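You operate a simulated robot arm through the tools that you are given. There is no shell and no other tool. Be economical: measure what you need, move in short steps, check, and stop when the job is done.

The job below is to be done with a simulated two-armed robot. You get a single attempt, and the scene is never put back.

Task
Pick up the tube from the door side of the island table with one hand, pass it to the other hand and put it on the bench top right of the big sink. Set down upright: tube.

Only the result counts: the job must be done as asked and must still hold three seconds after the hand-in. Knocking over, shifting, dropping, spilling or breaking anything else fails it.

Robot
Two 6-joint arms with two-finger parallel grippers on one trunk, on a base that drives. Base frame: it is fixed to the floor where the robot stands at the start and does not move with it; the origin is under the middle of the robot, x ahead of it, y to its left, z up; the surface under the hand at the start is at about z = 900. Units: mm, rad, N and s.
The left shoulder is at the start at [-89, 177, 806], the right one opposite. With the tool pointing down near the work surface each hand reaches from about 100 to 680 mm from the robot's upright axis, wherever it stands, measured 20 degrees to its own side. Places, roughly: bench top right of the big sink [3500, 2700, 900]. Payload 1.57 kg a hand.
The TCP of each hand is the grasp point between the finger pads, 30 mm short of the fingertips. In the tool frame z runs along the fingers and y along their closing line. Largest opening 80 mm; finger width 17, thickness 12; the body of the gripper, 40 by 82 mm, starts 80 mm behind the TCP.
Orientation is that of the tool frame in the base frame, as a unit quaternion [x, y, z, w]. With the fingers straight down and closing along the base's y, the tool's x points along the base's -x, its y along +y and its z along -z.

Tools
- The arms move only by the tool move_arm. It takes "left_moves", "right_moves" or both (then of equal length, played together; a hand with none holds still); each is a list of rows, each a list of 7 numbers: the opening, from 0 (shut) to 1 (fully open), then the shift along the tool's x, y, z in mm, then the turn, a rotation vector about the tool's x, y, z in rad. In form: [[claw, tx, ty, tz, wx, wy, wz], ...]. A call has 1 to 10 rows; each row is the pose to reach, as a shift and turn from the pose commanded when the call began, along the tool's axes at that moment. Each row takes 0.2 s and may step no farther than 50 mm and 0.15 rad from the row before; otherwise, or with a gripper value out of range, the whole call is refused. Where a pose cannot be reached the arm comes as near as it can. A force on the tool above 40 N (or 10 N above the force at the start of the call, whichever is more), or a blocked arm, ends the call early, and 0.2 s more pass. Each finger travels about 72 mm/s and halts on what it meets, pressing with about 34 N; the grip force reading is that of the motor and also rises with nothing between the fingers. The clock runs only during rows and for 0.2 s after the last one: add rows that repeat a pose to give the fingers time. It gives the time, the measured TCP pose, the force on the tool (base axes), the opening and the grip force at its end, in the units of the frame above (readings bear some noise), with the torque about the TCP (base axes, N m) and any sound that the robot's microphone picked up.
- Cameras (640 x 400 px; columns grow to the right, rows downward): "scene" is now at [39.8, -24.2, 1537.7]; the picture's right is [-0.29, -0.96, 0.00], its down [-0.64, 0.19, -0.75] and it looks along [0.72, -0.21, -0.66] (base axes); focal length 258 px, centre (320, 200). "left" rides on the left gripper at [72, 7, -122] in its tool frame; the picture's right is [-0.09, 1.00, 0.00], its down [-0.84, -0.08, -0.54] and it looks along [-0.54, -0.05, 0.84] (tool axes); focal length 238 px, centre (320, 200). "right" rides on the right gripper at [72, -7, -122] in its tool frame; the picture's right is [0.09, 1.00, 0.00], its down [-0.84, 0.08, -0.54] and it looks along [-0.54, 0.05, 0.84] (tool axes); focal length 238 px, centre (320, 200). There is no depth. A picture from a camera that has moved, and an enlarged one, comes with that camera's place and axes in the base frame and with its lens.
- grab_frame(camera): a new picture of that camera. The clock stands still meanwhile.
- raise_lower(by): slides the trunk up (or, below 0, down) by that many mm; the arms and the scene camera ride with it, the base frame stays. It gives what a move gives, with no picture.
- drive_base(legs): drives the robot by 1 to 6 legs, each [ahead, left, turn to the left] in mm, mm and rad, along the robot's own axes; the way and the turn of a leg run together, so that a leg with both is an arc; at most 1500 mm and 3.142 rad a leg. The arms and the cameras ride along, it lands a little off, and it stops where it bumps. It gives what a move gives.
- head_to(pan, tilt): turns the head with the scene camera to pan (to the left, within 2.496 rad either way) and tilt (down, from -0.506 to 1.204), counted from straight ahead of the robot. It gives what a move gives.
- enlarge(camera, box): a new picture of the part [left, top, right, bottom] of that camera's present view, enlarged. The clock stands still meanwhile.
- sign_off(): hands the job in; it is judged then, once.

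Work in short steps. Places have to be worked out from the pictures, the camera data and where the tool is seen: move nearer, look again, correct. Check each grasp and each placing, and mend what went wrong. You have 120 turns and 100 pictures in all, those below and enlarged ones among them. Open the grippers and draw the arms clear of the work before you hand the job in, unless the task says otherwise; then end with one line.

The tools are called after ">>>" as name(argument=value, ...) on one line, values as JSON. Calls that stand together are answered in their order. move_arm: Moves the arms, as the interface text tells. Its arguments: {"type":"object","properties":{"left_moves":{"type":"array","items":{"type":"array","items":{"type":"number"}}},"right_moves":{"type":"array","items":{"type":"array","items":{"type":"number"}}}},"required":[]} The other tools are called the same way: raise_lower (by) slides the trunk up or down; drive_base (legs) drives the base; head_to (pan, tilt) turns the head that bears the scene camera; grab_frame (camera) takes a picture; enlarge (camera, box) takes an enlarged picture of a part of a camera's view; sign_off () hands the job in.

At the start:

```text
time_s: 0.0
left_tool_pos: [346.5, 54.2, 1193.8]
left_orientation: [0.0, 1.0, 0.001, -0.001]
left_wrist_force: [-0.4, 0.2, -0.3]
left_moment: [-0.03, 0.01, 0.03]
left_finger_gap: 79.9
left_finger_force: 0.1
right_tool_pos: [356.9, -317.9, 1166.8]
right_orientation: [0.0, 1.0, 0.001, 0.0]
right_wrist_force: [-0.2, -1.0, 0.4]
right_moment: [0.0, 0.03, 0.01]
right_finger_gap: 80.0
right_finger_force: 0.0
trunk travel left (down, up): [-250.0, 78.0]
robot x, y, heading: [3.5, -0.4, -0.003]
head pan, tilt: [-0.291, 0.728]
```

scene: 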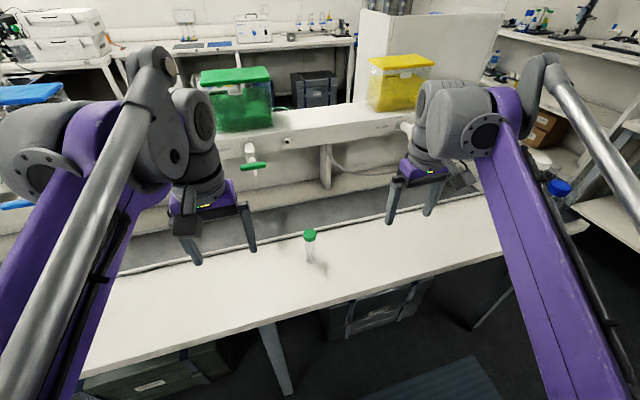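
right: 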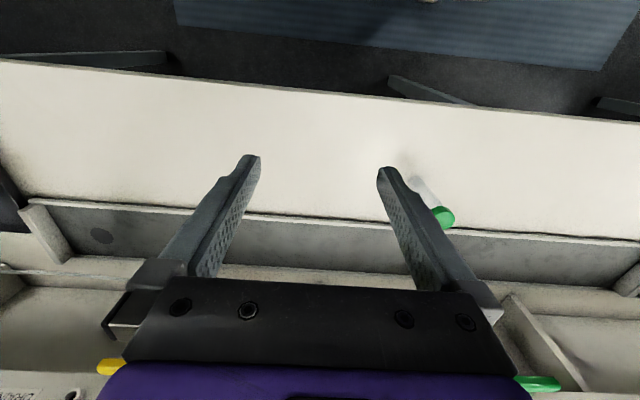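
left: 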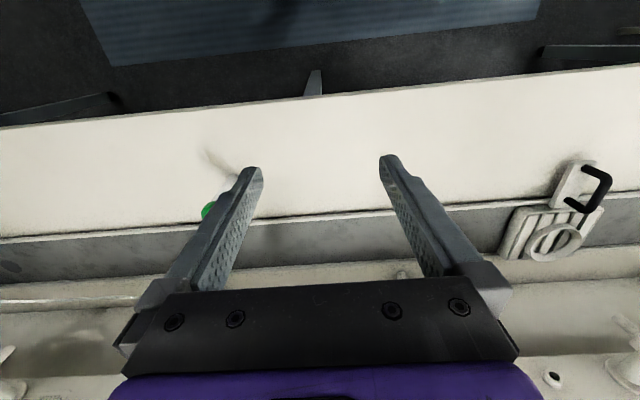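

The tube looks to be standing at about (478, -120), some 120 mm tall. I'll look closer at it, and look to the left for the route.

>>> enlarge(camera="scene", box=[260, 200, 360, 290])

>>> head_to(pan=0.8, tilt=0.25)

>>> grab_frame(camera="scene")

```text
4.44 times, centred on (310, 245) of scene
camera zoom: at [39.8, -24.2, 1537.7], right [-0.29, -0.96, 0.0], down [-0.64, 0.19, -0.75], along [0.72, -0.21, -0.66], focal length 1145 px, centre (364, 0)
```

zoom: 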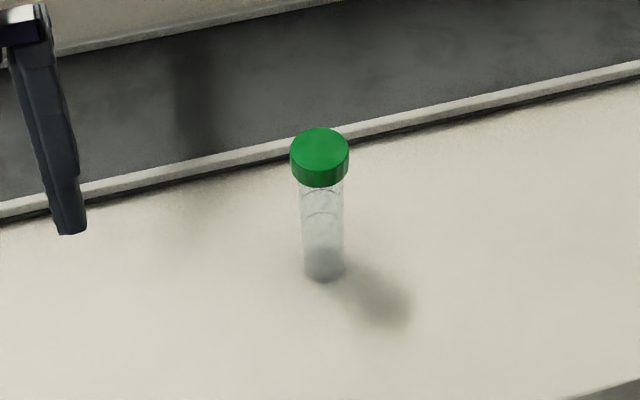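

```text
time_s: 1.3
left_tool_pos: [346.2, 53.0, 1193.5]
left_orientation: [0.0, 1.0, 0.0, 0.0]
left_wrist_force: [-0.6, -0.5, 0.1]
left_moment: [0.02, -0.02, 0.0]
left_finger_gap: 80.1
left_finger_force: 0.1
right_tool_pos: [357.6, -317.3, 1166.3]
right_orientation: [0.0, 1.0, 0.0, 0.0]
right_wrist_force: [0.7, -0.6, 0.5]
right_moment: [0.02, 0.0, 0.0]
right_finger_gap: 80.0
right_finger_force: 0.1
trunk travel left (down, up): [-250.0, 78.0]
robot x, y, heading: [2.6, -0.9, 0.001]
head pan, tilt: [0.799, 0.25]
```

```text
95 pictures are left
camera scene: at [24.6, 66.8, 1580.8], right [0.72, -0.7, 0.0], down [-0.17, -0.18, -0.97], along [0.68, 0.69, -0.25], focal length 258 px, centre (320, 200)
```

scene: 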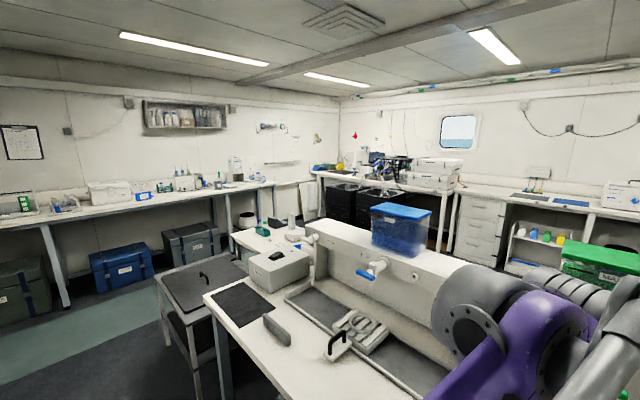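

The target region should project to around (359, 176) in this view. I'll enlarge it.

>>> enlarge(camera="scene", box=[220, 110, 500, 285])

>>> enlarge(camera="scene", box=[290, 140, 410, 215])

>>> head_to(pan=1.7, tilt=0.4)

>>> grab_frame(camera="scene")

```text
2.29 times, centred on (360, 198) of scene
camera zoom: at [24.6, 66.8, 1580.8], right [0.72, -0.7, 0.0], down [-0.17, -0.18, -0.97], along [0.68, 0.69, -0.25], focal length 589 px, centre (229, 206)
```

zoom: 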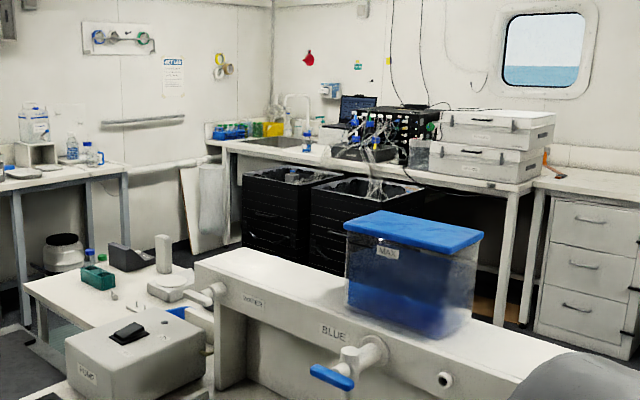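

```text
5.33 times, centred on (350, 178) of scene
camera zoom: at [24.6, 66.8, 1580.8], right [0.72, -0.7, 0.0], down [-0.17, -0.18, -0.97], along [0.68, 0.69, -0.25], focal length 1374 px, centre (160, 320)
```

zoom: 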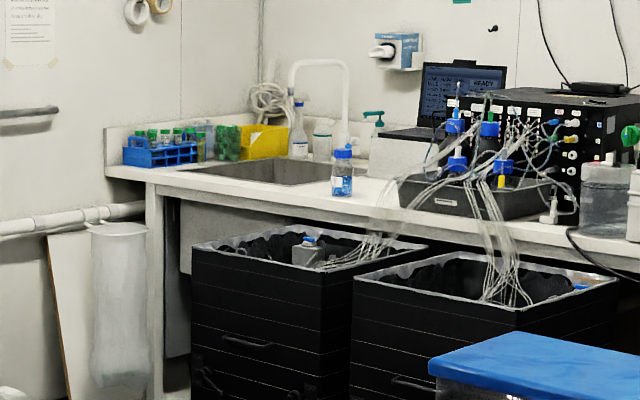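

```text
time_s: 2.5
left_tool_pos: [346.0, 53.4, 1192.9]
left_orientation: [0.001, 1.0, -0.001, 0.0]
left_wrist_force: [-0.9, -0.2, -0.5]
left_moment: [0.0, 0.0, 0.0]
left_finger_gap: 80.0
left_finger_force: 0.0
right_tool_pos: [358.1, -315.6, 1165.8]
right_orientation: [0.001, 1.0, 0.0, 0.001]
right_wrist_force: [0.6, 0.8, 0.4]
right_moment: [-0.03, 0.01, 0.0]
right_finger_gap: 80.1
right_finger_force: 0.0
trunk travel left (down, up): [-250.0, 78.0]
robot x, y, heading: [1.9, 1.2, -0.001]
head pan, tilt: [1.7, 0.4]
```

```text
92 pictures are left
camera scene: at [-52.4, 91.8, 1566.9], right [0.99, 0.13, 0.0], down [0.05, -0.39, -0.92], along [-0.12, 0.91, -0.39], focal length 258 px, centre (320, 200)
```

scene: 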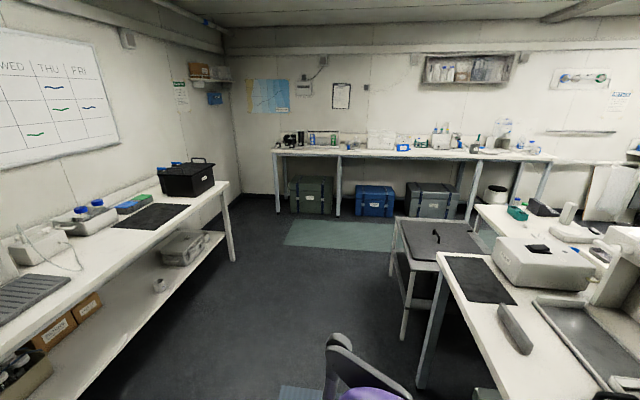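

The sink bench is along the far wall, so the route goes left around the island. First the pick: I'll tilt and yaw the right hand into a pre-grasp behind the tube, leaving the cap free for the left hand later.

>>> move_arm(right_moves=[[1, -5, 21, 18, -0.0286, -0.112, -0.0676], [1, -10, 42, 36, -0.0571, -0.2237, -0.1351], [1, -16, 63, 54, -0.0857, -0.3356, -0.2027], [1, -21, 84, 72, -0.1143, -0.4474, -0.2703], [1, -26, 105, 90, -0.1429, -0.5593, -0.3379], [1, -32, 126, 108, -0.1714, -0.6711, -0.4054], [1, -37, 146, 126, -0.2, -0.783, -0.473], [1, -37, 146, 126, -0.2, -0.783, -0.473]])

>>> head_to(pan=-0.29, tilt=0.8)

>>> grab_frame(camera="scene")

>>> grab_frame(camera="right")

```text
time_s: 4.3
left_tool_pos: [346.3, 52.8, 1192.8]
left_orientation: [0.0, 1.0, 0.0, 0.0]
left_wrist_force: [-0.4, 0.0, 0.2]
left_moment: [0.02, -0.03, 0.0]
left_finger_gap: 80.1
left_finger_force: 0.1
right_tool_pos: [395.8, -169.9, 1040.5]
right_orientation: [-0.229, 0.892, 0.097, 0.377]
right_wrist_force: [0.6, 0.1, 0.5]
right_moment: [-0.02, 0.0, 0.0]
right_finger_gap: 79.9
right_finger_force: 0.0
trunk travel left (down, up): [-250.0, 78.0]
robot x, y, heading: [-1.6, -0.2, -0.004]
head pan, tilt: [1.7, 0.4]
```

```text
time_s: 6.3
left_tool_pos: [346.9, 52.8, 1193.6]
left_orientation: [0.0, 1.0, 0.0, 0.0]
left_wrist_force: [-0.1, -0.1, 0.4]
left_moment: [0.0, -0.02, 0.0]
left_finger_gap: 79.9
left_finger_force: 0.1
right_tool_pos: [395.8, -170.2, 1041.6]
right_orientation: [-0.228, 0.892, 0.097, 0.377]
right_wrist_force: [0.9, 0.2, 0.1]
right_moment: [0.06, 0.02, 0.02]
right_finger_gap: 79.7
right_finger_force: 0.1
trunk travel left (down, up): [-250.0, 78.0]
robot x, y, heading: [-3.0, 0.6, -0.005]
head pan, tilt: [-0.29, 0.799]
```

```text
91 pictures are left
camera scene: at [36.8, -23.1, 1531.8], right [-0.29, -0.96, 0.0], down [-0.69, 0.2, -0.7], along [0.67, -0.2, -0.72], focal length 258 px, centre (320, 200)
```

scene: 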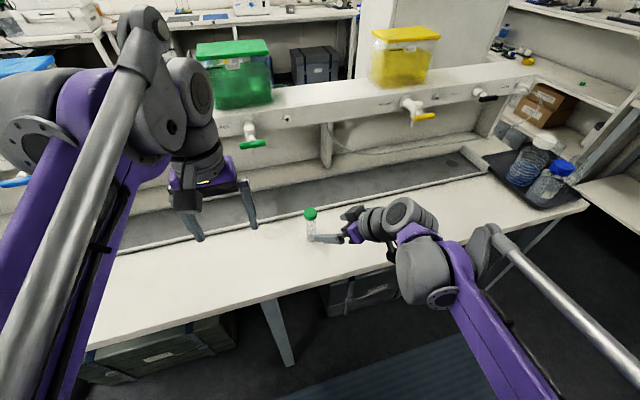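

```text
90 pictures are left
camera right: at [277.7, -241.4, 1074.3], right [-0.53, 0.84, -0.07], down [0.13, 0.16, 0.98], along [0.83, 0.51, -0.2], focal length 238 px, centre (320, 200)
```

right: 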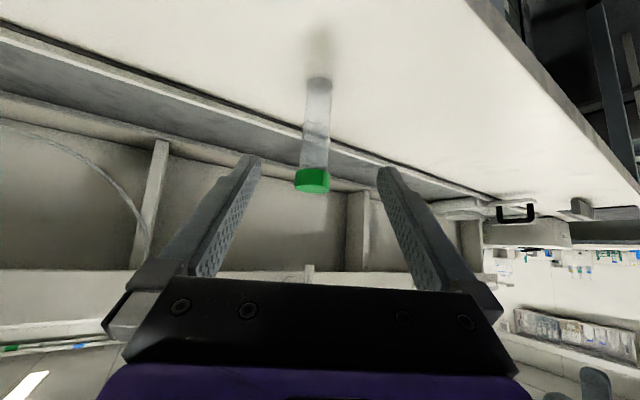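

The tube is centred between the fingers, at about (477, -129). I'll advance along the tool axis, check, then close.

>>> move_arm(right_moves=[[1, 11, -1, 35, 0, 0, 0], [1, 11, -2, 70, 0, 0, 0], [1, 11, -2, 105, 0, 0, 0], [1, 11, -2, 137, 0, 0, 0], [1, 11, -2, 137, 0, 0, 0]])

>>> grab_frame(camera="right")

>>> enlarge(camera="scene", box=[250, 180, 410, 280])

```text
time_s: 7.5
left_tool_pos: [345.9, 53.2, 1193.5]
left_orientation: [0.0, 1.0, -0.001, 0.001]
left_wrist_force: [-0.3, 0.1, -0.8]
left_moment: [-0.03, 0.01, -0.01]
left_finger_gap: 79.7
left_finger_force: 0.1
right_tool_pos: [475.0, -128.6, 936.9]
right_orientation: [-0.229, 0.892, 0.097, 0.378]
right_wrist_force: [-0.7, -0.2, 0.3]
right_moment: [-0.04, -0.03, 0.01]
right_finger_gap: 80.2
right_finger_force: 0.1
trunk travel left (down, up): [-250.0, 78.0]
robot x, y, heading: [-1.9, 0.7, 0.002]
head pan, tilt: [-0.29, 0.799]
```

```text
89 pictures are left
camera right: at [356.3, -200.0, 970.7], right [-0.53, 0.84, -0.07], down [0.13, 0.16, 0.98], along [0.84, 0.51, -0.2], focal length 238 px, centre (320, 200)
```

right: 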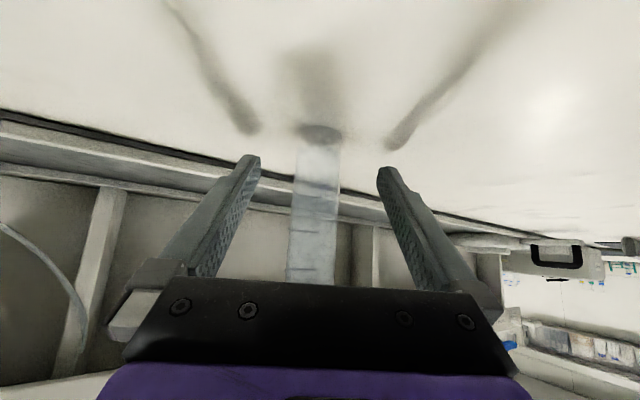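

```text
4.00 times, centred on (330, 230) of scene
camera zoom: at [36.0, -23.2, 1531.8], right [-0.29, -0.96, 0.0], down [-0.69, 0.2, -0.7], along [0.67, -0.2, -0.72], focal length 1030 px, centre (280, 80)
```

zoom: 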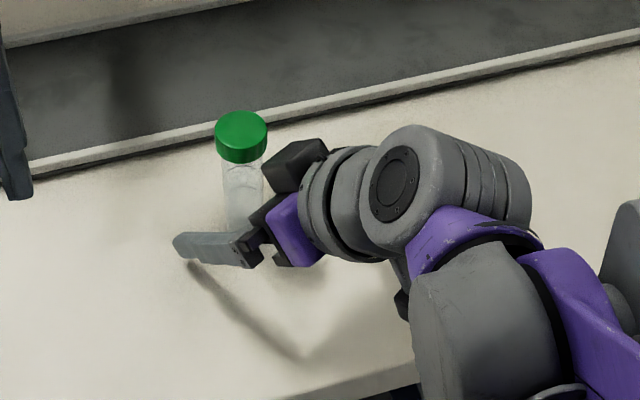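

The tube axis is about (478, -130), so the TCP is on it. I'll close the right gripper.

>>> move_arm(right_moves=[[0.7, 0, 0, 2, 0, 0, 0], [0.4, 0, 0, 2, 0, 0, 0], [0.2, 0, 0, 2, 0, 0, 0], [0.1, 0, 0, 2, 0, 0, 0], [0.1, 0, 0, 2, 0, 0, 0], [0.1, 0, 0, 2, 0, 0, 0]])

>>> grab_frame(camera="right")

```text
time_s: 8.9
left_tool_pos: [347.1, 51.9, 1193.7]
left_orientation: [0.0, 1.0, 0.0, 0.0]
left_wrist_force: [1.1, -0.1, -0.4]
left_moment: [-0.03, -0.01, -0.01]
left_finger_gap: 80.3
left_finger_force: 0.1
right_tool_pos: [475.0, -128.3, 936.8]
right_orientation: [-0.228, 0.892, 0.096, 0.377]
right_wrist_force: [-0.6, 0.9, -0.6]
right_moment: [-0.01, -0.01, 0.01]
right_finger_gap: 27.5
right_finger_force: 34.1
trunk travel left (down, up): [-250.0, 78.0]
robot x, y, heading: [1.6, 3.8, -0.003]
head pan, tilt: [-0.29, 0.799]
```

```text
87 pictures are left
camera right: at [357.3, -199.8, 969.2], right [-0.53, 0.84, -0.07], down [0.13, 0.16, 0.98], along [0.83, 0.51, -0.2], focal length 238 px, centre (320, 200)
```

right: 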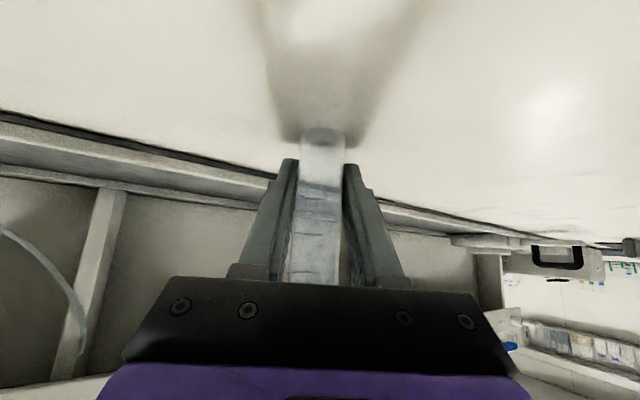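

The gap reads 27.5 mm with firm force. I'll lift straight up, then move to the handover spot near (437, -90).

>>> move_arm(right_moves=[[0.1, -14, 0, -14, 0, 0, 0], [0.1, -36, 0, -35, 0, 0, 0], [0.1, -54, 18, -60, 0, 0, 0], [0.1, -72, 36, -85, 0, 0, 0], [0.1, -89, 54, -109, 0, 0, 0], [0.1, -89, 54, -109, 0, 0, 0]])

>>> grab_frame(camera="scene")

>>> grab_frame(camera="left")

>>> grab_frame(camera="right")

```text
time_s: 10.3
left_tool_pos: [347.4, 54.5, 1193.1]
left_orientation: [0.0, 1.0, -0.001, 0.0]
left_wrist_force: [0.5, -0.8, -0.3]
left_moment: [0.01, 0.02, -0.04]
left_finger_gap: 80.1
left_finger_force: 0.0
right_tool_pos: [437.5, -89.2, 1074.3]
right_orientation: [-0.228, 0.893, 0.097, 0.377]
right_wrist_force: [0.3, -0.4, -1.2]
right_moment: [0.0, -0.01, -0.01]
right_finger_gap: 27.8
right_finger_force: 33.6
trunk travel left (down, up): [-250.0, 78.0]
robot x, y, heading: [-3.6, 0.6, 0.003]
head pan, tilt: [-0.29, 0.799]
```

```text
86 pictures are left
camera scene: at [37.2, -23.3, 1531.7], right [-0.29, -0.96, 0.0], down [-0.69, 0.2, -0.7], along [0.67, -0.2, -0.72], focal length 258 px, centre (320, 200)
```

scene: 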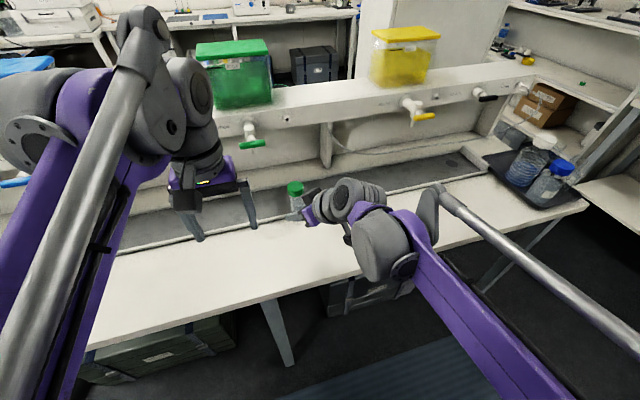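

```text
85 pictures are left
camera left: at [275.0, 61.0, 1316.2], right [0.09, 1.0, 0.0], down [0.84, -0.08, 0.54], along [0.54, -0.05, -0.84], focal length 238 px, centre (320, 200)
```

left: 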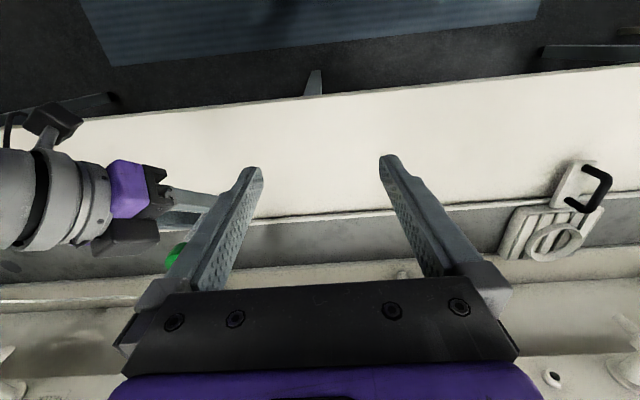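

```text
84 pictures are left
camera right: at [318.9, -161.4, 1108.8], right [-0.53, 0.84, -0.07], down [0.13, 0.16, 0.98], along [0.83, 0.51, -0.2], focal length 238 px, centre (320, 200)
```

right: 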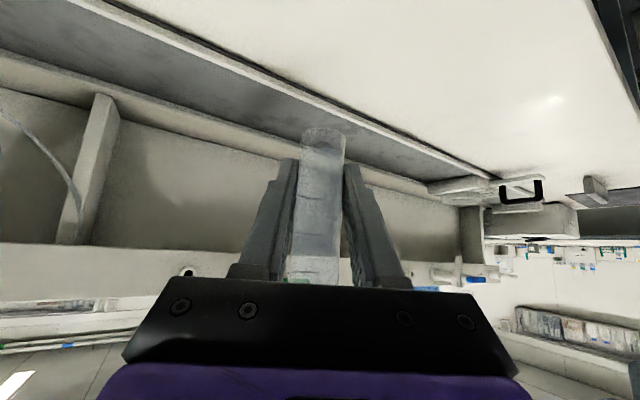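

The tube is held and about upright, with its axis near (440, -91), bottom near 1037 and top near 1155. I'll zoom in on the right gripper's shape, to find clearance for the left hand.

>>> enlarge(camera="left", box=[0, 80, 280, 280])

>>> enlarge(camera="scene", box=[160, 150, 400, 300])

```text
2.00 times, centred on (140, 180) of left
camera zoom: at [275.0, 61.0, 1316.2], right [0.09, 1.0, 0.0], down [0.84, -0.08, 0.54], along [0.54, -0.05, -0.84], focal length 477 px, centre (680, 240)
```

zoom: 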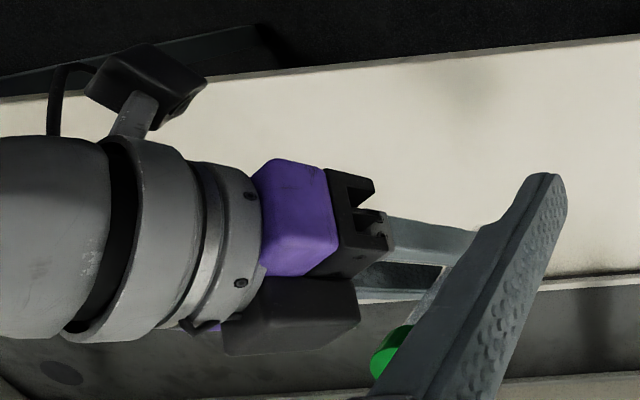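

```text
2.67 times, centred on (280, 225) of scene
camera zoom: at [37.2, -23.3, 1531.7], right [-0.29, -0.96, 0.0], down [-0.69, 0.2, -0.7], along [0.67, -0.2, -0.72], focal length 687 px, centre (427, 133)
```

zoom: 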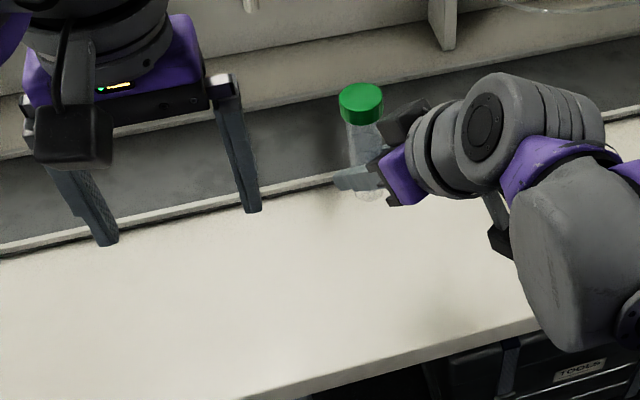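

A motor box juts out on top of the right gripper. The left hand will therefore come in yawed parallel to the right one and leaning slightly away. I'll go to a point above the cap first.

>>> move_arm(left_moves=[[0.8, 0, 0, -45, 0.0125, 0.049, -0.0995], [0.8, -10, -10, -75, 0.025, 0.0979, -0.199], [0.8, -40, -40, -85, 0.0375, 0.1469, -0.2984], [0.8, -70, -75, -85, 0.05, 0.1958, -0.3979], [0.8, -95, -105, -75, 0.0625, 0.2448, -0.4974], [0.8, -115, -133, -49, 0.0625, 0.2448, -0.4974], [0.8, -115, -133, -49, 0.0625, 0.2448, -0.4974]])

>>> grab_frame(camera="left")

>>> grab_frame(camera="scene")

```text
time_s: 11.9
left_tool_pos: [420.9, -55.6, 1199.2]
left_orientation: [-0.246, 0.961, -0.031, -0.121]
left_wrist_force: [-0.3, -1.4, 0.5]
left_moment: [0.0, 0.01, -0.01]
left_finger_gap: 63.7
left_finger_force: 0.0
left hand out of reach, approached as far as the arm can: row 3, 4, 5, 6, 7
right_tool_pos: [435.5, -89.9, 1075.1]
right_orientation: [-0.228, 0.892, 0.096, 0.377]
right_wrist_force: [0.0, 0.3, -1.5]
right_moment: [0.01, -0.01, -0.01]
right_finger_gap: 27.5
right_finger_force: 33.3
trunk travel left (down, up): [-250.0, 78.0]
robot x, y, heading: [-2.2, -2.0, 0.004]
head pan, tilt: [-0.29, 0.799]
```

```text
81 pictures are left
camera left: at [382.8, -66.5, 1336.2], right [-0.4, 0.92, -0.02], down [0.87, 0.39, 0.32], along [0.3, 0.11, -0.95], focal length 238 px, centre (320, 200)
```

left: 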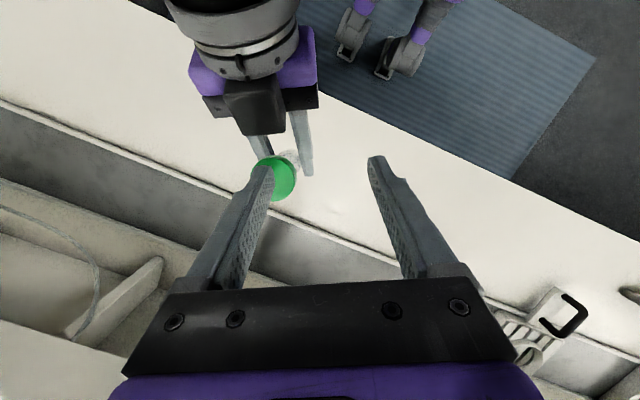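

```text
80 pictures are left
camera scene: at [35.6, -22.7, 1531.8], right [-0.29, -0.96, 0.0], down [-0.69, 0.2, -0.7], along [0.67, -0.2, -0.72], focal length 258 px, centre (320, 200)
```

scene: 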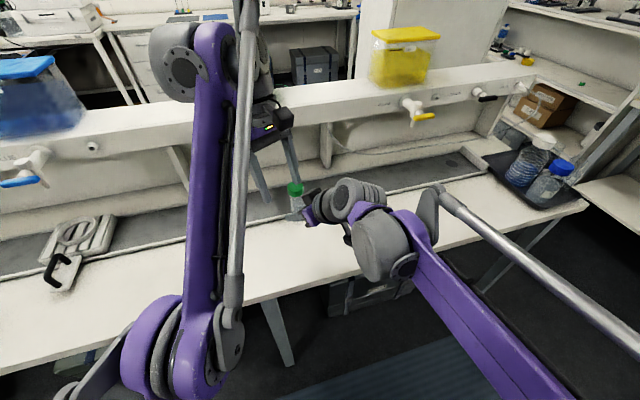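

The left arm is at its reach limit here. I'll lower the tube a little and bring it nearer with the right hand.

>>> move_arm(right_moves=[[0.1, 15, 0, 14, 0, 0, 0], [0.1, 29, 0, 28, 0, 0, 0], [0.1, 39, 27, 17, 0, 0, 0], [0.1, 50, 55, 6, 0, 0, 0], [0.1, 61, 82, -5, 0, 0, 0], [0.1, 61, 82, -5, 0, 0, 0]])

>>> grab_frame(camera="left")

>>> grab_frame(camera="scene")

```text
time_s: 13.3
left_tool_pos: [421.6, -54.3, 1199.4]
left_orientation: [-0.245, 0.961, -0.032, -0.121]
left_wrist_force: [0.8, 0.7, -0.1]
left_moment: [0.01, 0.01, 0.0]
left_finger_gap: 64.0
left_finger_force: 0.0
right_tool_pos: [356.2, -38.4, 1034.1]
right_orientation: [-0.228, 0.892, 0.096, 0.378]
right_wrist_force: [0.0, -0.3, -0.4]
right_moment: [0.01, 0.03, -0.02]
right_finger_gap: 27.5
right_finger_force: 33.9
trunk travel left (down, up): [-250.0, 78.0]
robot x, y, heading: [4.1, -3.3, -0.002]
head pan, tilt: [-0.29, 0.799]
```

```text
79 pictures are left
camera left: at [384.3, -66.6, 1335.9], right [-0.4, 0.92, -0.02], down [0.87, 0.39, 0.32], along [0.3, 0.11, -0.95], focal length 238 px, centre (320, 200)
```

left: 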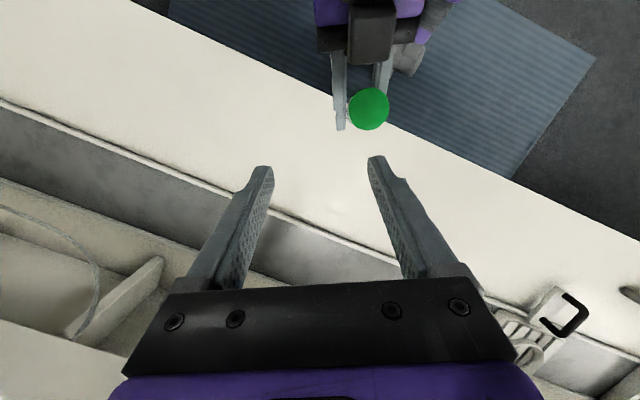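

```text
78 pictures are left
camera scene: at [37.4, -23.0, 1531.8], right [-0.29, -0.96, 0.0], down [-0.69, 0.2, -0.7], along [0.67, -0.2, -0.72], focal length 258 px, centre (320, 200)
```

scene: 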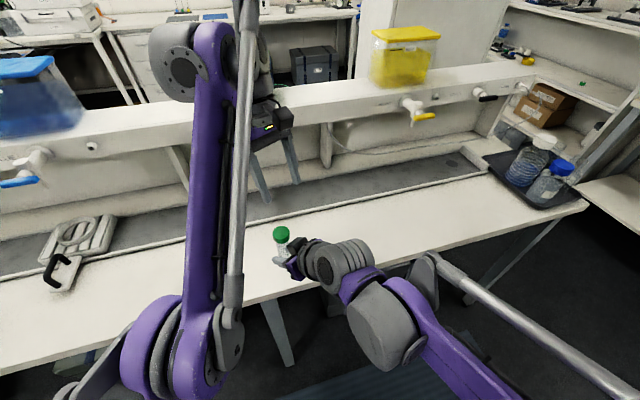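

The cap projects to about (359, -37), with its top near 1112. I'll bring the left hand toward a point above it.

>>> move_arm(left_moves=[[0.8, 10, 22, 3, 0, 0, 0], [0.8, 20.6, 44.6, 5, 0, 0, 0], [0.8, 20.6, 44.6, 5, 0, 0, 0]])

```text
time_s: 14.1
left_tool_pos: [379.5, -25.6, 1201.1]
left_orientation: [-0.246, 0.961, -0.032, -0.12]
left_wrist_force: [-0.3, 0.6, -0.2]
left_moment: [0.0, 0.0, 0.0]
left_finger_gap: 63.8
left_finger_force: 0.1
right_tool_pos: [355.9, -40.1, 1033.7]
right_orientation: [-0.227, 0.893, 0.095, 0.378]
right_wrist_force: [0.1, -0.3, -0.4]
right_moment: [-0.03, -0.01, -0.04]
right_finger_gap: 27.4
right_finger_force: 34.0
trunk travel left (down, up): [-250.0, 78.0]
robot x, y, heading: [-0.8, -0.2, -0.004]
head pan, tilt: [-0.29, 0.799]
```

The motion is relative to the actual pose, so the left hand is now in place. I'll check the view before descending.

>>> grab_frame(camera="left")

>>> enlarge(camera="scene", box=[200, 90, 440, 290])

```text
77 pictures are left
camera left: at [342.4, -37.5, 1337.4], right [-0.4, 0.92, -0.02], down [0.87, 0.39, 0.32], along [0.3, 0.11, -0.95], focal length 238 px, centre (320, 200)
```

left: 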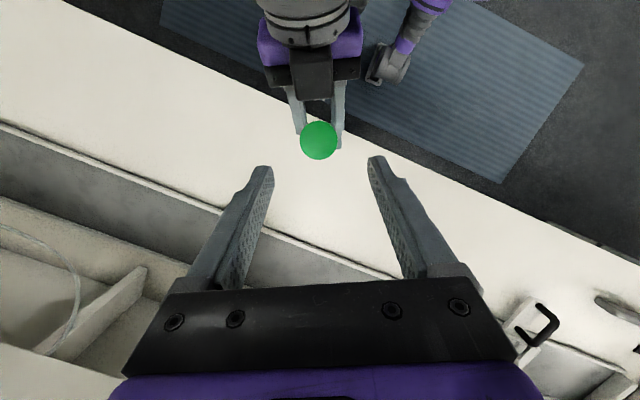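

```text
2.00 times, centred on (320, 190) of scene
camera zoom: at [37.2, -23.4, 1531.7], right [-0.29, -0.96, 0.0], down [-0.69, 0.2, -0.7], along [0.67, -0.2, -0.72], focal length 515 px, centre (320, 220)
```

zoom: 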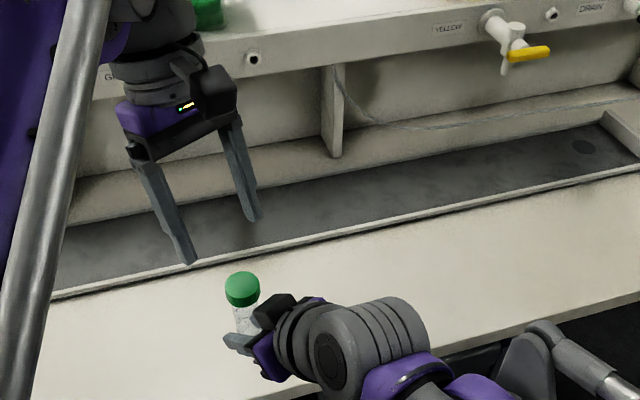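

Cap axis is at (360, -36), and the remaining motion is about 98 mm along the left tool axis. I'll descend without closing.

>>> move_arm(left_moves=[[0.8, -1, 0, 30, 0, 0, 0], [0.8, -1, 0, 60, 0, 0, 0], [0.8, -1, 0, 80, 0, 0, 0], [0.8, -1, 0, 97, 0, 0, 0], [0.8, -1, 0, 97, 0, 0, 0]])

>>> grab_frame(camera="left")

>>> enlarge(camera="scene", box=[200, 130, 440, 290])

```text
time_s: 15.3
left_tool_pos: [359.6, -37.5, 1107.5]
left_orientation: [-0.247, 0.961, -0.031, -0.12]
left_wrist_force: [0.1, -0.5, 0.7]
left_moment: [-0.01, -0.01, -0.04]
left_finger_gap: 64.1
left_finger_force: 0.1
right_tool_pos: [357.6, -39.6, 1033.1]
right_orientation: [-0.229, 0.892, 0.096, 0.377]
right_wrist_force: [-0.3, -0.1, -0.9]
right_moment: [0.01, 0.01, 0.0]
right_finger_gap: 27.3
right_finger_force: 33.9
trunk travel left (down, up): [-250.0, 78.0]
robot x, y, heading: [-1.3, -1.6, -0.001]
head pan, tilt: [-0.29, 0.799]
```

```text
75 pictures are left
camera left: at [321.7, -48.6, 1243.7], right [-0.4, 0.92, -0.02], down [0.87, 0.39, 0.32], along [0.3, 0.11, -0.95], focal length 238 px, centre (320, 200)
```

left: 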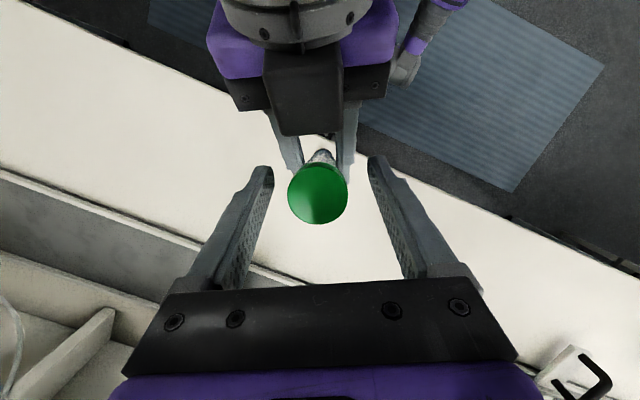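

```text
2.50 times, centred on (320, 210) of scene
camera zoom: at [36.9, -23.1, 1531.8], right [-0.29, -0.96, 0.0], down [-0.69, 0.2, -0.7], along [0.67, -0.2, -0.72], focal length 644 px, centre (320, 175)
```

zoom: 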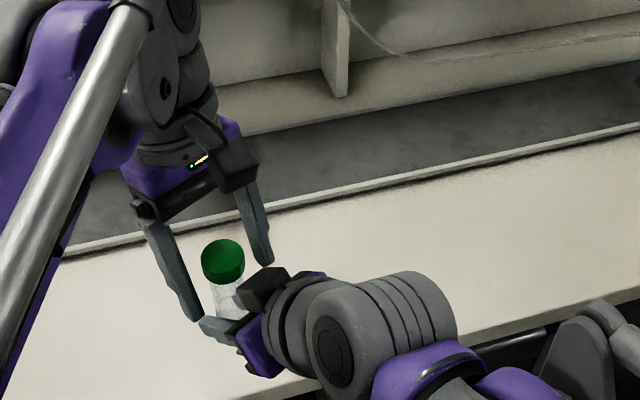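

The cap is centred between the left fingers. I'll go 6 mm lower and close the left gripper.

>>> move_arm(left_moves=[[0.8, 0, 0, 6, 0, 0, 0], [0.6, 0, 0, 6, 0, 0, 0], [0.4, 0, 0, 6, 0, 0, 0], [0.25, 0, 0, 6, 0, 0, 0], [0.25, 0, 0, 6, 0, 0, 0], [0.25, 0, 0, 6, 0, 0, 0]])

>>> grab_frame(camera="left")

```text
time_s: 16.7
left_tool_pos: [357.9, -37.8, 1101.0]
left_orientation: [-0.245, 0.962, -0.032, -0.12]
left_wrist_force: [9.1, -12.8, 0.2]
left_moment: [-0.29, -0.25, -0.1]
left_finger_gap: 33.4
left_finger_force: 33.8
right_tool_pos: [356.6, -38.9, 1033.3]
right_orientation: [-0.228, 0.892, 0.096, 0.377]
right_wrist_force: [-8.5, 12.3, 0.3]
right_moment: [-0.58, -0.35, 0.1]
right_finger_gap: 27.5
right_finger_force: 33.7
trunk travel left (down, up): [-250.0, 78.0]
robot x, y, heading: [1.7, -3.5, -0.002]
head pan, tilt: [-0.29, 0.799]
```

```text
73 pictures are left
camera left: at [320.6, -49.0, 1238.4], right [-0.4, 0.92, -0.02], down [0.87, 0.39, 0.32], along [0.3, 0.11, -0.95], focal length 238 px, centre (320, 200)
```

left: 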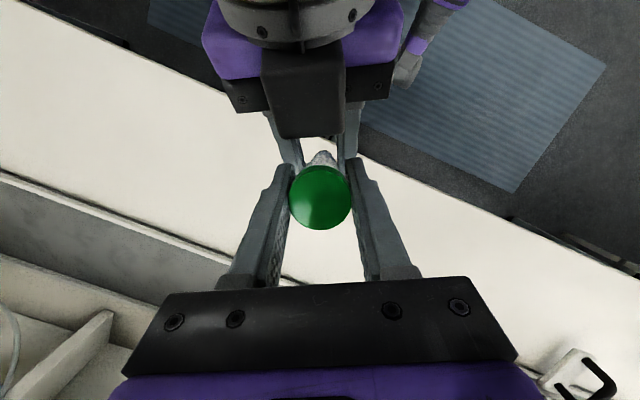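

Both hands hold the tube, with a 15 N sideways strain between them. I'll relax it by shifting the left hand 1.5 mm.

>>> move_arm(left_moves=[[0.25, 0, -1.5, 0, 0, 0, 0], [0.25, 0, -1.5, 0, 0, 0, 0]])

```text
time_s: 17.3
left_tool_pos: [358.5, -39.5, 1102.5]
left_orientation: [-0.246, 0.961, -0.031, -0.122]
left_wrist_force: [-0.2, -9.0, -2.0]
left_moment: [-0.14, -0.08, -0.04]
left_finger_gap: 33.3
left_finger_force: 33.6
right_tool_pos: [357.5, -39.8, 1032.3]
right_orientation: [-0.228, 0.893, 0.096, 0.377]
right_wrist_force: [-0.8, 8.5, 2.2]
right_moment: [-0.45, 0.01, 0.05]
right_finger_gap: 27.4
right_finger_force: 33.7
trunk travel left (down, up): [-250.0, 78.0]
robot x, y, heading: [1.6, 3.1, -0.001]
head pan, tilt: [-0.29, 0.799]
```

The strain is reduced. I'll open the right gripper and draw back along its tool axis once it is open.

>>> move_arm(right_moves=[[0.4, 0, 0, 0, 0, 0, 0], [0.6, 0, 0, 0, 0, 0, 0], [0.8, 0, 0, 0, 0, 0, 0], [0.8, 0, 0, 0, 0, 0, 0], [0.8, 4, 0, -15, 0, 0, 0], [0.8, 12, 0, -40, 0, 0, 0], [0.8, 20, 0, -70, 0, 0, 0], [0.8, 20, 0, -70, 0, 0, 0]])

>>> grab_frame(camera="left")

>>> grab_frame(camera="right")

```text
time_s: 19.1
left_tool_pos: [359.4, -37.5, 1102.3]
left_orientation: [-0.246, 0.961, -0.031, -0.122]
left_wrist_force: [0.6, -0.1, -0.7]
left_moment: [0.05, -0.01, 0.02]
left_finger_gap: 33.8
left_finger_force: 33.6
right_tool_pos: [301.8, -68.0, 1069.1]
right_orientation: [-0.228, 0.893, 0.096, 0.377]
right_wrist_force: [0.2, -0.1, 0.0]
right_moment: [0.04, 0.01, 0.02]
right_finger_gap: 63.9
right_finger_force: 0.1
trunk travel left (down, up): [-250.0, 78.0]
robot x, y, heading: [-4.0, -3.6, -0.001]
head pan, tilt: [-0.29, 0.799]
```

```text
72 pictures are left
camera left: at [322.2, -49.4, 1238.6], right [-0.4, 0.92, -0.02], down [0.87, 0.39, 0.32], along [0.3, 0.11, -0.95], focal length 238 px, centre (320, 200)
```

left: 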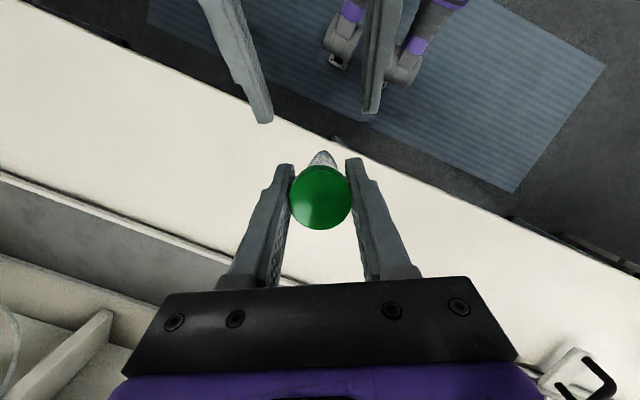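

```text
71 pictures are left
camera right: at [183.9, -140.2, 1102.5], right [-0.53, 0.84, -0.07], down [0.13, 0.16, 0.98], along [0.83, 0.51, -0.2], focal length 238 px, centre (320, 200)
```

right: 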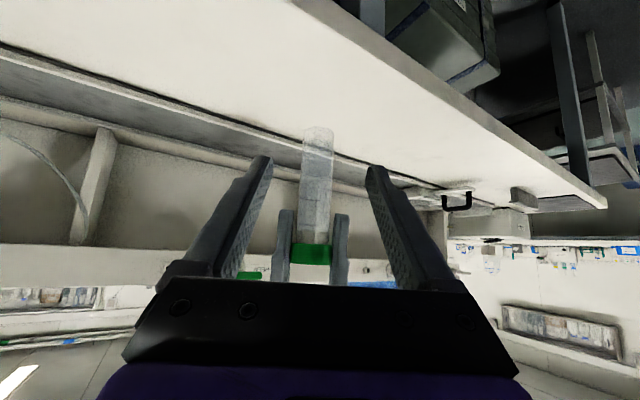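

The handover is good: the left hand holds the tube by the cap. I'll withdraw the right hand to its own side.

>>> move_arm(right_moves=[[0.8, 9, -18, -42, 0, 0, 0], [0.8, 20, -55, -65, 0, 0, 0], [0.8, 30, -95, -90, 0, 0, 0], [0.8, 40, -135, -115, 0, 0, 0], [0.8, 50, -175, -140, 0, 0, 0], [0.8, 50, -175, -140, 0, 0, 0]])

>>> drive_base(legs=[[-380, 0, 0]])

>>> head_to(pan=1.2, tilt=0.6)

>>> grab_frame(camera="scene")

```text
time_s: 20.7
left_tool_pos: [359.3, -37.6, 1101.4]
left_orientation: [-0.245, 0.961, -0.031, -0.121]
left_wrist_force: [-0.2, 0.0, -0.7]
left_moment: [0.02, -0.03, -0.02]
left_finger_gap: 33.7
left_finger_force: 34.1
right_tool_pos: [270.9, -250.9, 1125.2]
right_orientation: [-0.27, 0.879, 0.123, 0.374]
right_wrist_force: [0.3, -0.3, 0.3]
right_moment: [-0.04, -0.03, -0.01]
right_finger_gap: 63.8
right_finger_force: 0.1
trunk travel left (down, up): [-250.0, 78.0]
robot x, y, heading: [1.8, 1.6, 0.002]
head pan, tilt: [-0.29, 0.799]
stopped in row 6 (right hand): the arm was blocked; the commanded pose is now the measured one
```

```text
time_s: 23.0
left_tool_pos: [-16.5, -37.1, 1101.4]
left_orientation: [-0.249, 0.961, -0.031, -0.119]
left_wrist_force: [0.5, 0.2, 0.1]
left_moment: [0.03, -0.02, -0.01]
left_finger_gap: 33.7
left_finger_force: 33.8
right_tool_pos: [-102.9, -249.7, 1125.9]
right_orientation: [-0.272, 0.878, 0.124, 0.375]
right_wrist_force: [0.1, -0.5, -0.1]
right_moment: [-0.01, 0.02, 0.04]
right_finger_gap: 64.0
right_finger_force: 0.0
trunk travel left (down, up): [-250.0, 78.0]
robot x, y, heading: [-371.4, -3.3, 0.008]
head pan, tilt: [-0.29, 0.799]
```

```text
time_s: 24.6
left_tool_pos: [-15.8, -37.0, 1102.3]
left_orientation: [-0.248, 0.961, -0.031, -0.121]
left_wrist_force: [-0.1, 0.0, -0.2]
left_moment: [0.0, 0.01, -0.01]
left_finger_gap: 33.7
left_finger_force: 34.4
right_tool_pos: [-102.8, -248.9, 1125.7]
right_orientation: [-0.272, 0.878, 0.123, 0.375]
right_wrist_force: [-0.1, -0.6, 0.3]
right_moment: [-0.04, 0.0, 0.05]
right_finger_gap: 64.1
right_finger_force: 0.1
trunk travel left (down, up): [-250.0, 78.0]
robot x, y, heading: [-378.2, -0.1, 0.004]
head pan, tilt: [1.201, 0.6]
```

```text
70 pictures are left
camera scene: at [-383.3, 81.3, 1548.6], right [0.93, -0.36, 0.0], down [-0.2, -0.53, -0.83], along [0.29, 0.77, -0.56], focal length 258 px, centre (320, 200)
```

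scene: 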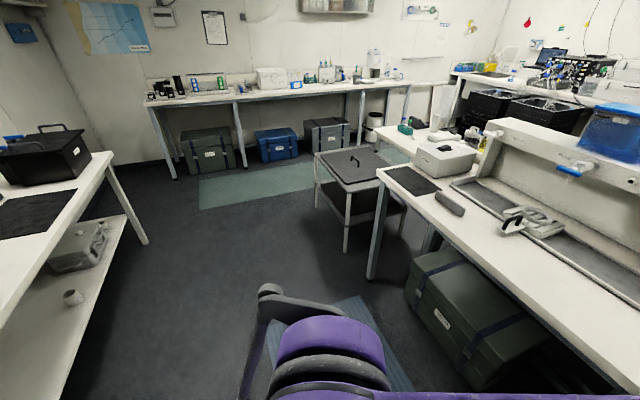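

The corridor is clear: trolley at x 300–830 and y 1400–2020, left bench front at about y 3200. I'll strafe left to y ≈ 2600, then look down the aisle.

>>> drive_base(legs=[[0, 1300, 0], [0, 1300, 0]])

>>> head_to(pan=0.0, tilt=0.4)

>>> grab_frame(camera="scene")

```text
time_s: 47.7
left_tool_pos: [20.5, 2585.7, 1101.9]
left_orientation: [-0.238, 0.963, -0.03, -0.121]
left_wrist_force: [-0.2, 0.2, 1.1]
left_moment: [-0.02, -0.01, -0.03]
left_finger_gap: 33.7
left_finger_force: 34.6
right_tool_pos: [-71.3, 2374.0, 1125.3]
right_orientation: [-0.264, 0.881, 0.119, 0.375]
right_wrist_force: [0.0, 0.7, -0.4]
right_moment: [0.02, 0.0, 0.03]
right_finger_gap: 63.9
right_finger_force: 0.2
trunk travel left (down, up): [-250.0, 78.0]
robot x, y, heading: [-334.0, 2629.0, -0.016]
head pan, tilt: [1.201, 0.6]
```

```text
time_s: 49.1
left_tool_pos: [19.4, 2585.4, 1102.6]
left_orientation: [-0.238, 0.963, -0.029, -0.121]
left_wrist_force: [0.3, -0.9, -0.3]
left_moment: [-0.01, -0.01, 0.02]
left_finger_gap: 33.5
left_finger_force: 33.5
right_tool_pos: [-72.6, 2374.6, 1126.2]
right_orientation: [-0.263, 0.881, 0.119, 0.375]
right_wrist_force: [-0.6, 0.3, -0.2]
right_moment: [0.01, -0.01, -0.03]
right_finger_gap: 64.3
right_finger_force: 0.1
trunk travel left (down, up): [-250.0, 78.0]
robot x, y, heading: [-341.2, 2624.1, -0.018]
head pan, tilt: [0.0, 0.4]
```

```text
69 pictures are left
camera scene: at [-286.1, 2627.7, 1566.8], right [-0.01, -1.0, 0.0], down [-0.39, 0.01, -0.92], along [0.92, -0.01, -0.39], focal length 258 px, centre (320, 200)
```

scene: 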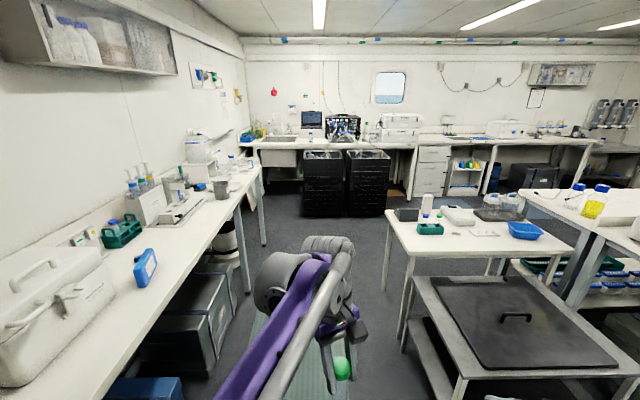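

The aisle is clear. I'll zoom in on the sink bench.

>>> enlarge(camera="scene", box=[230, 90, 430, 230])

>>> enlarge(camera="scene", box=[260, 105, 370, 175])

```text
2.86 times, centred on (330, 160) of scene
camera zoom: at [-286.1, 2627.7, 1566.8], right [-0.01, -1.0, 0.0], down [-0.39, 0.01, -0.92], along [0.92, -0.01, -0.39], focal length 736 px, centre (291, 314)
```

zoom: 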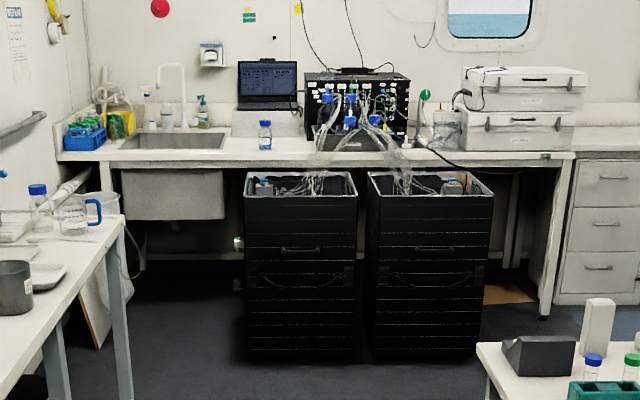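

```text
5.71 times, centred on (315, 140) of scene
camera zoom: at [-286.1, 2627.7, 1566.8], right [-0.01, -1.0, 0.0], down [-0.39, 0.01, -0.92], along [0.92, -0.01, -0.39], focal length 1472 px, centre (349, 543)
```

zoom: 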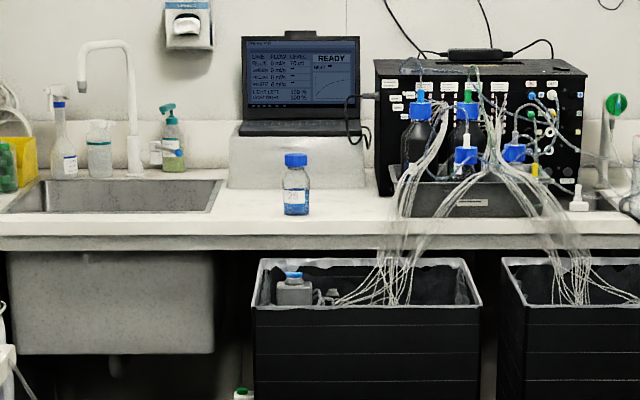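

The free spot is on the bench beside the blue-capped bottle at about (3390, 2700), and black bins stand in front of it. I need my own footprint, so I'll look down at the base.

>>> head_to(pan=-0.5, tilt=1.2)

>>> grab_frame(camera="scene")

>>> grab_frame(camera="left")

```text
time_s: 50.2
left_tool_pos: [21.0, 2583.9, 1100.4]
left_orientation: [-0.238, 0.963, -0.03, -0.121]
left_wrist_force: [0.7, 0.3, 0.7]
left_moment: [0.01, 0.06, -0.01]
left_finger_gap: 33.4
left_finger_force: 34.3
right_tool_pos: [-70.3, 2373.7, 1125.4]
right_orientation: [-0.263, 0.88, 0.12, 0.376]
right_wrist_force: [0.0, 0.6, 0.4]
right_moment: [0.0, -0.03, 0.02]
right_finger_gap: 64.0
right_finger_force: 0.1
trunk travel left (down, up): [-250.0, 78.0]
robot x, y, heading: [-338.1, 2627.4, -0.019]
head pan, tilt: [-0.499, 1.201]
```

```text
66 pictures are left
camera scene: at [-330.0, 2601.6, 1504.1], right [-0.49, -0.87, 0.0], down [-0.81, 0.46, -0.36], along [0.32, -0.18, -0.93], focal length 258 px, centre (320, 200)
```

scene: 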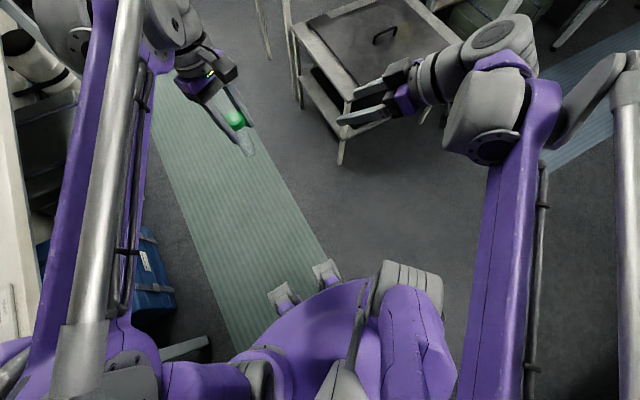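

```text
65 pictures are left
camera left: at [-17.4, 2574.2, 1238.7], right [-0.39, 0.92, -0.02], down [0.87, 0.37, 0.32], along [0.3, 0.1, -0.95], focal length 238 px, centre (320, 200)
```

left: 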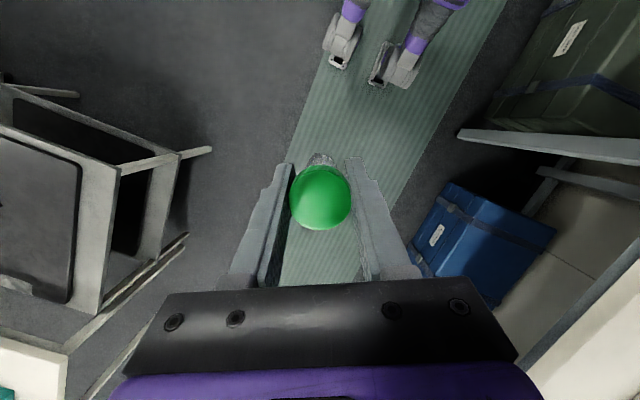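

The feet reach only about 170 mm ahead of centre. I'll drive down the aisle at y ≈ 2650 to x ≈ 2200 in two stretches, correcting heading.

>>> drive_base(legs=[[0, 20, 0.018], [1270, 0, 0], [1270, 0, 0]])

>>> head_to(pan=0.1, tilt=0.75)

>>> grab_frame(camera="scene")

```text
time_s: 63.1
left_tool_pos: [2568.7, 2664.3, 1101.8]
left_orientation: [-0.258, 0.958, -0.033, -0.12]
left_wrist_force: [0.0, -0.8, -0.6]
left_moment: [-0.04, 0.0, -0.02]
left_finger_gap: 33.6
left_finger_force: 34.3
right_tool_pos: [2486.5, 2449.9, 1125.6]
right_orientation: [-0.282, 0.875, 0.128, 0.372]
right_wrist_force: [-0.5, 0.2, 0.4]
right_moment: [0.0, -0.03, 0.03]
right_finger_gap: 63.9
right_finger_force: 0.2
trunk travel left (down, up): [-250.0, 78.0]
robot x, y, heading: [2206.6, 2692.2, 0.031]
head pan, tilt: [-0.499, 1.201]
```

```text
time_s: 64.1
left_tool_pos: [2568.4, 2665.0, 1101.6]
left_orientation: [-0.259, 0.958, -0.033, -0.12]
left_wrist_force: [0.5, -0.2, -0.5]
left_moment: [-0.03, -0.02, -0.01]
left_finger_gap: 33.7
left_finger_force: 34.9
right_tool_pos: [2485.4, 2450.3, 1125.7]
right_orientation: [-0.281, 0.875, 0.127, 0.373]
right_wrist_force: [0.1, -0.4, -0.1]
right_moment: [0.03, 0.03, -0.01]
right_finger_gap: 64.0
right_finger_force: 0.0
trunk travel left (down, up): [-250.0, 78.0]
robot x, y, heading: [2211.0, 2696.3, 0.026]
head pan, tilt: [0.099, 0.75]
```

```text
64 pictures are left
camera scene: at [2250.3, 2702.0, 1535.7], right [0.13, -0.99, 0.0], down [-0.68, -0.09, -0.73], along [0.73, 0.09, -0.68], focal length 258 px, centre (320, 200)
```

scene: 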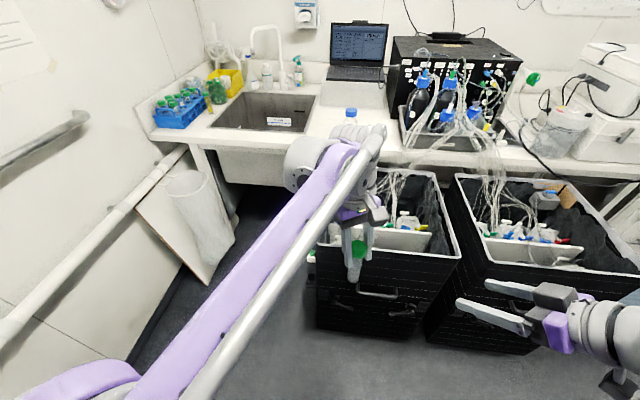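

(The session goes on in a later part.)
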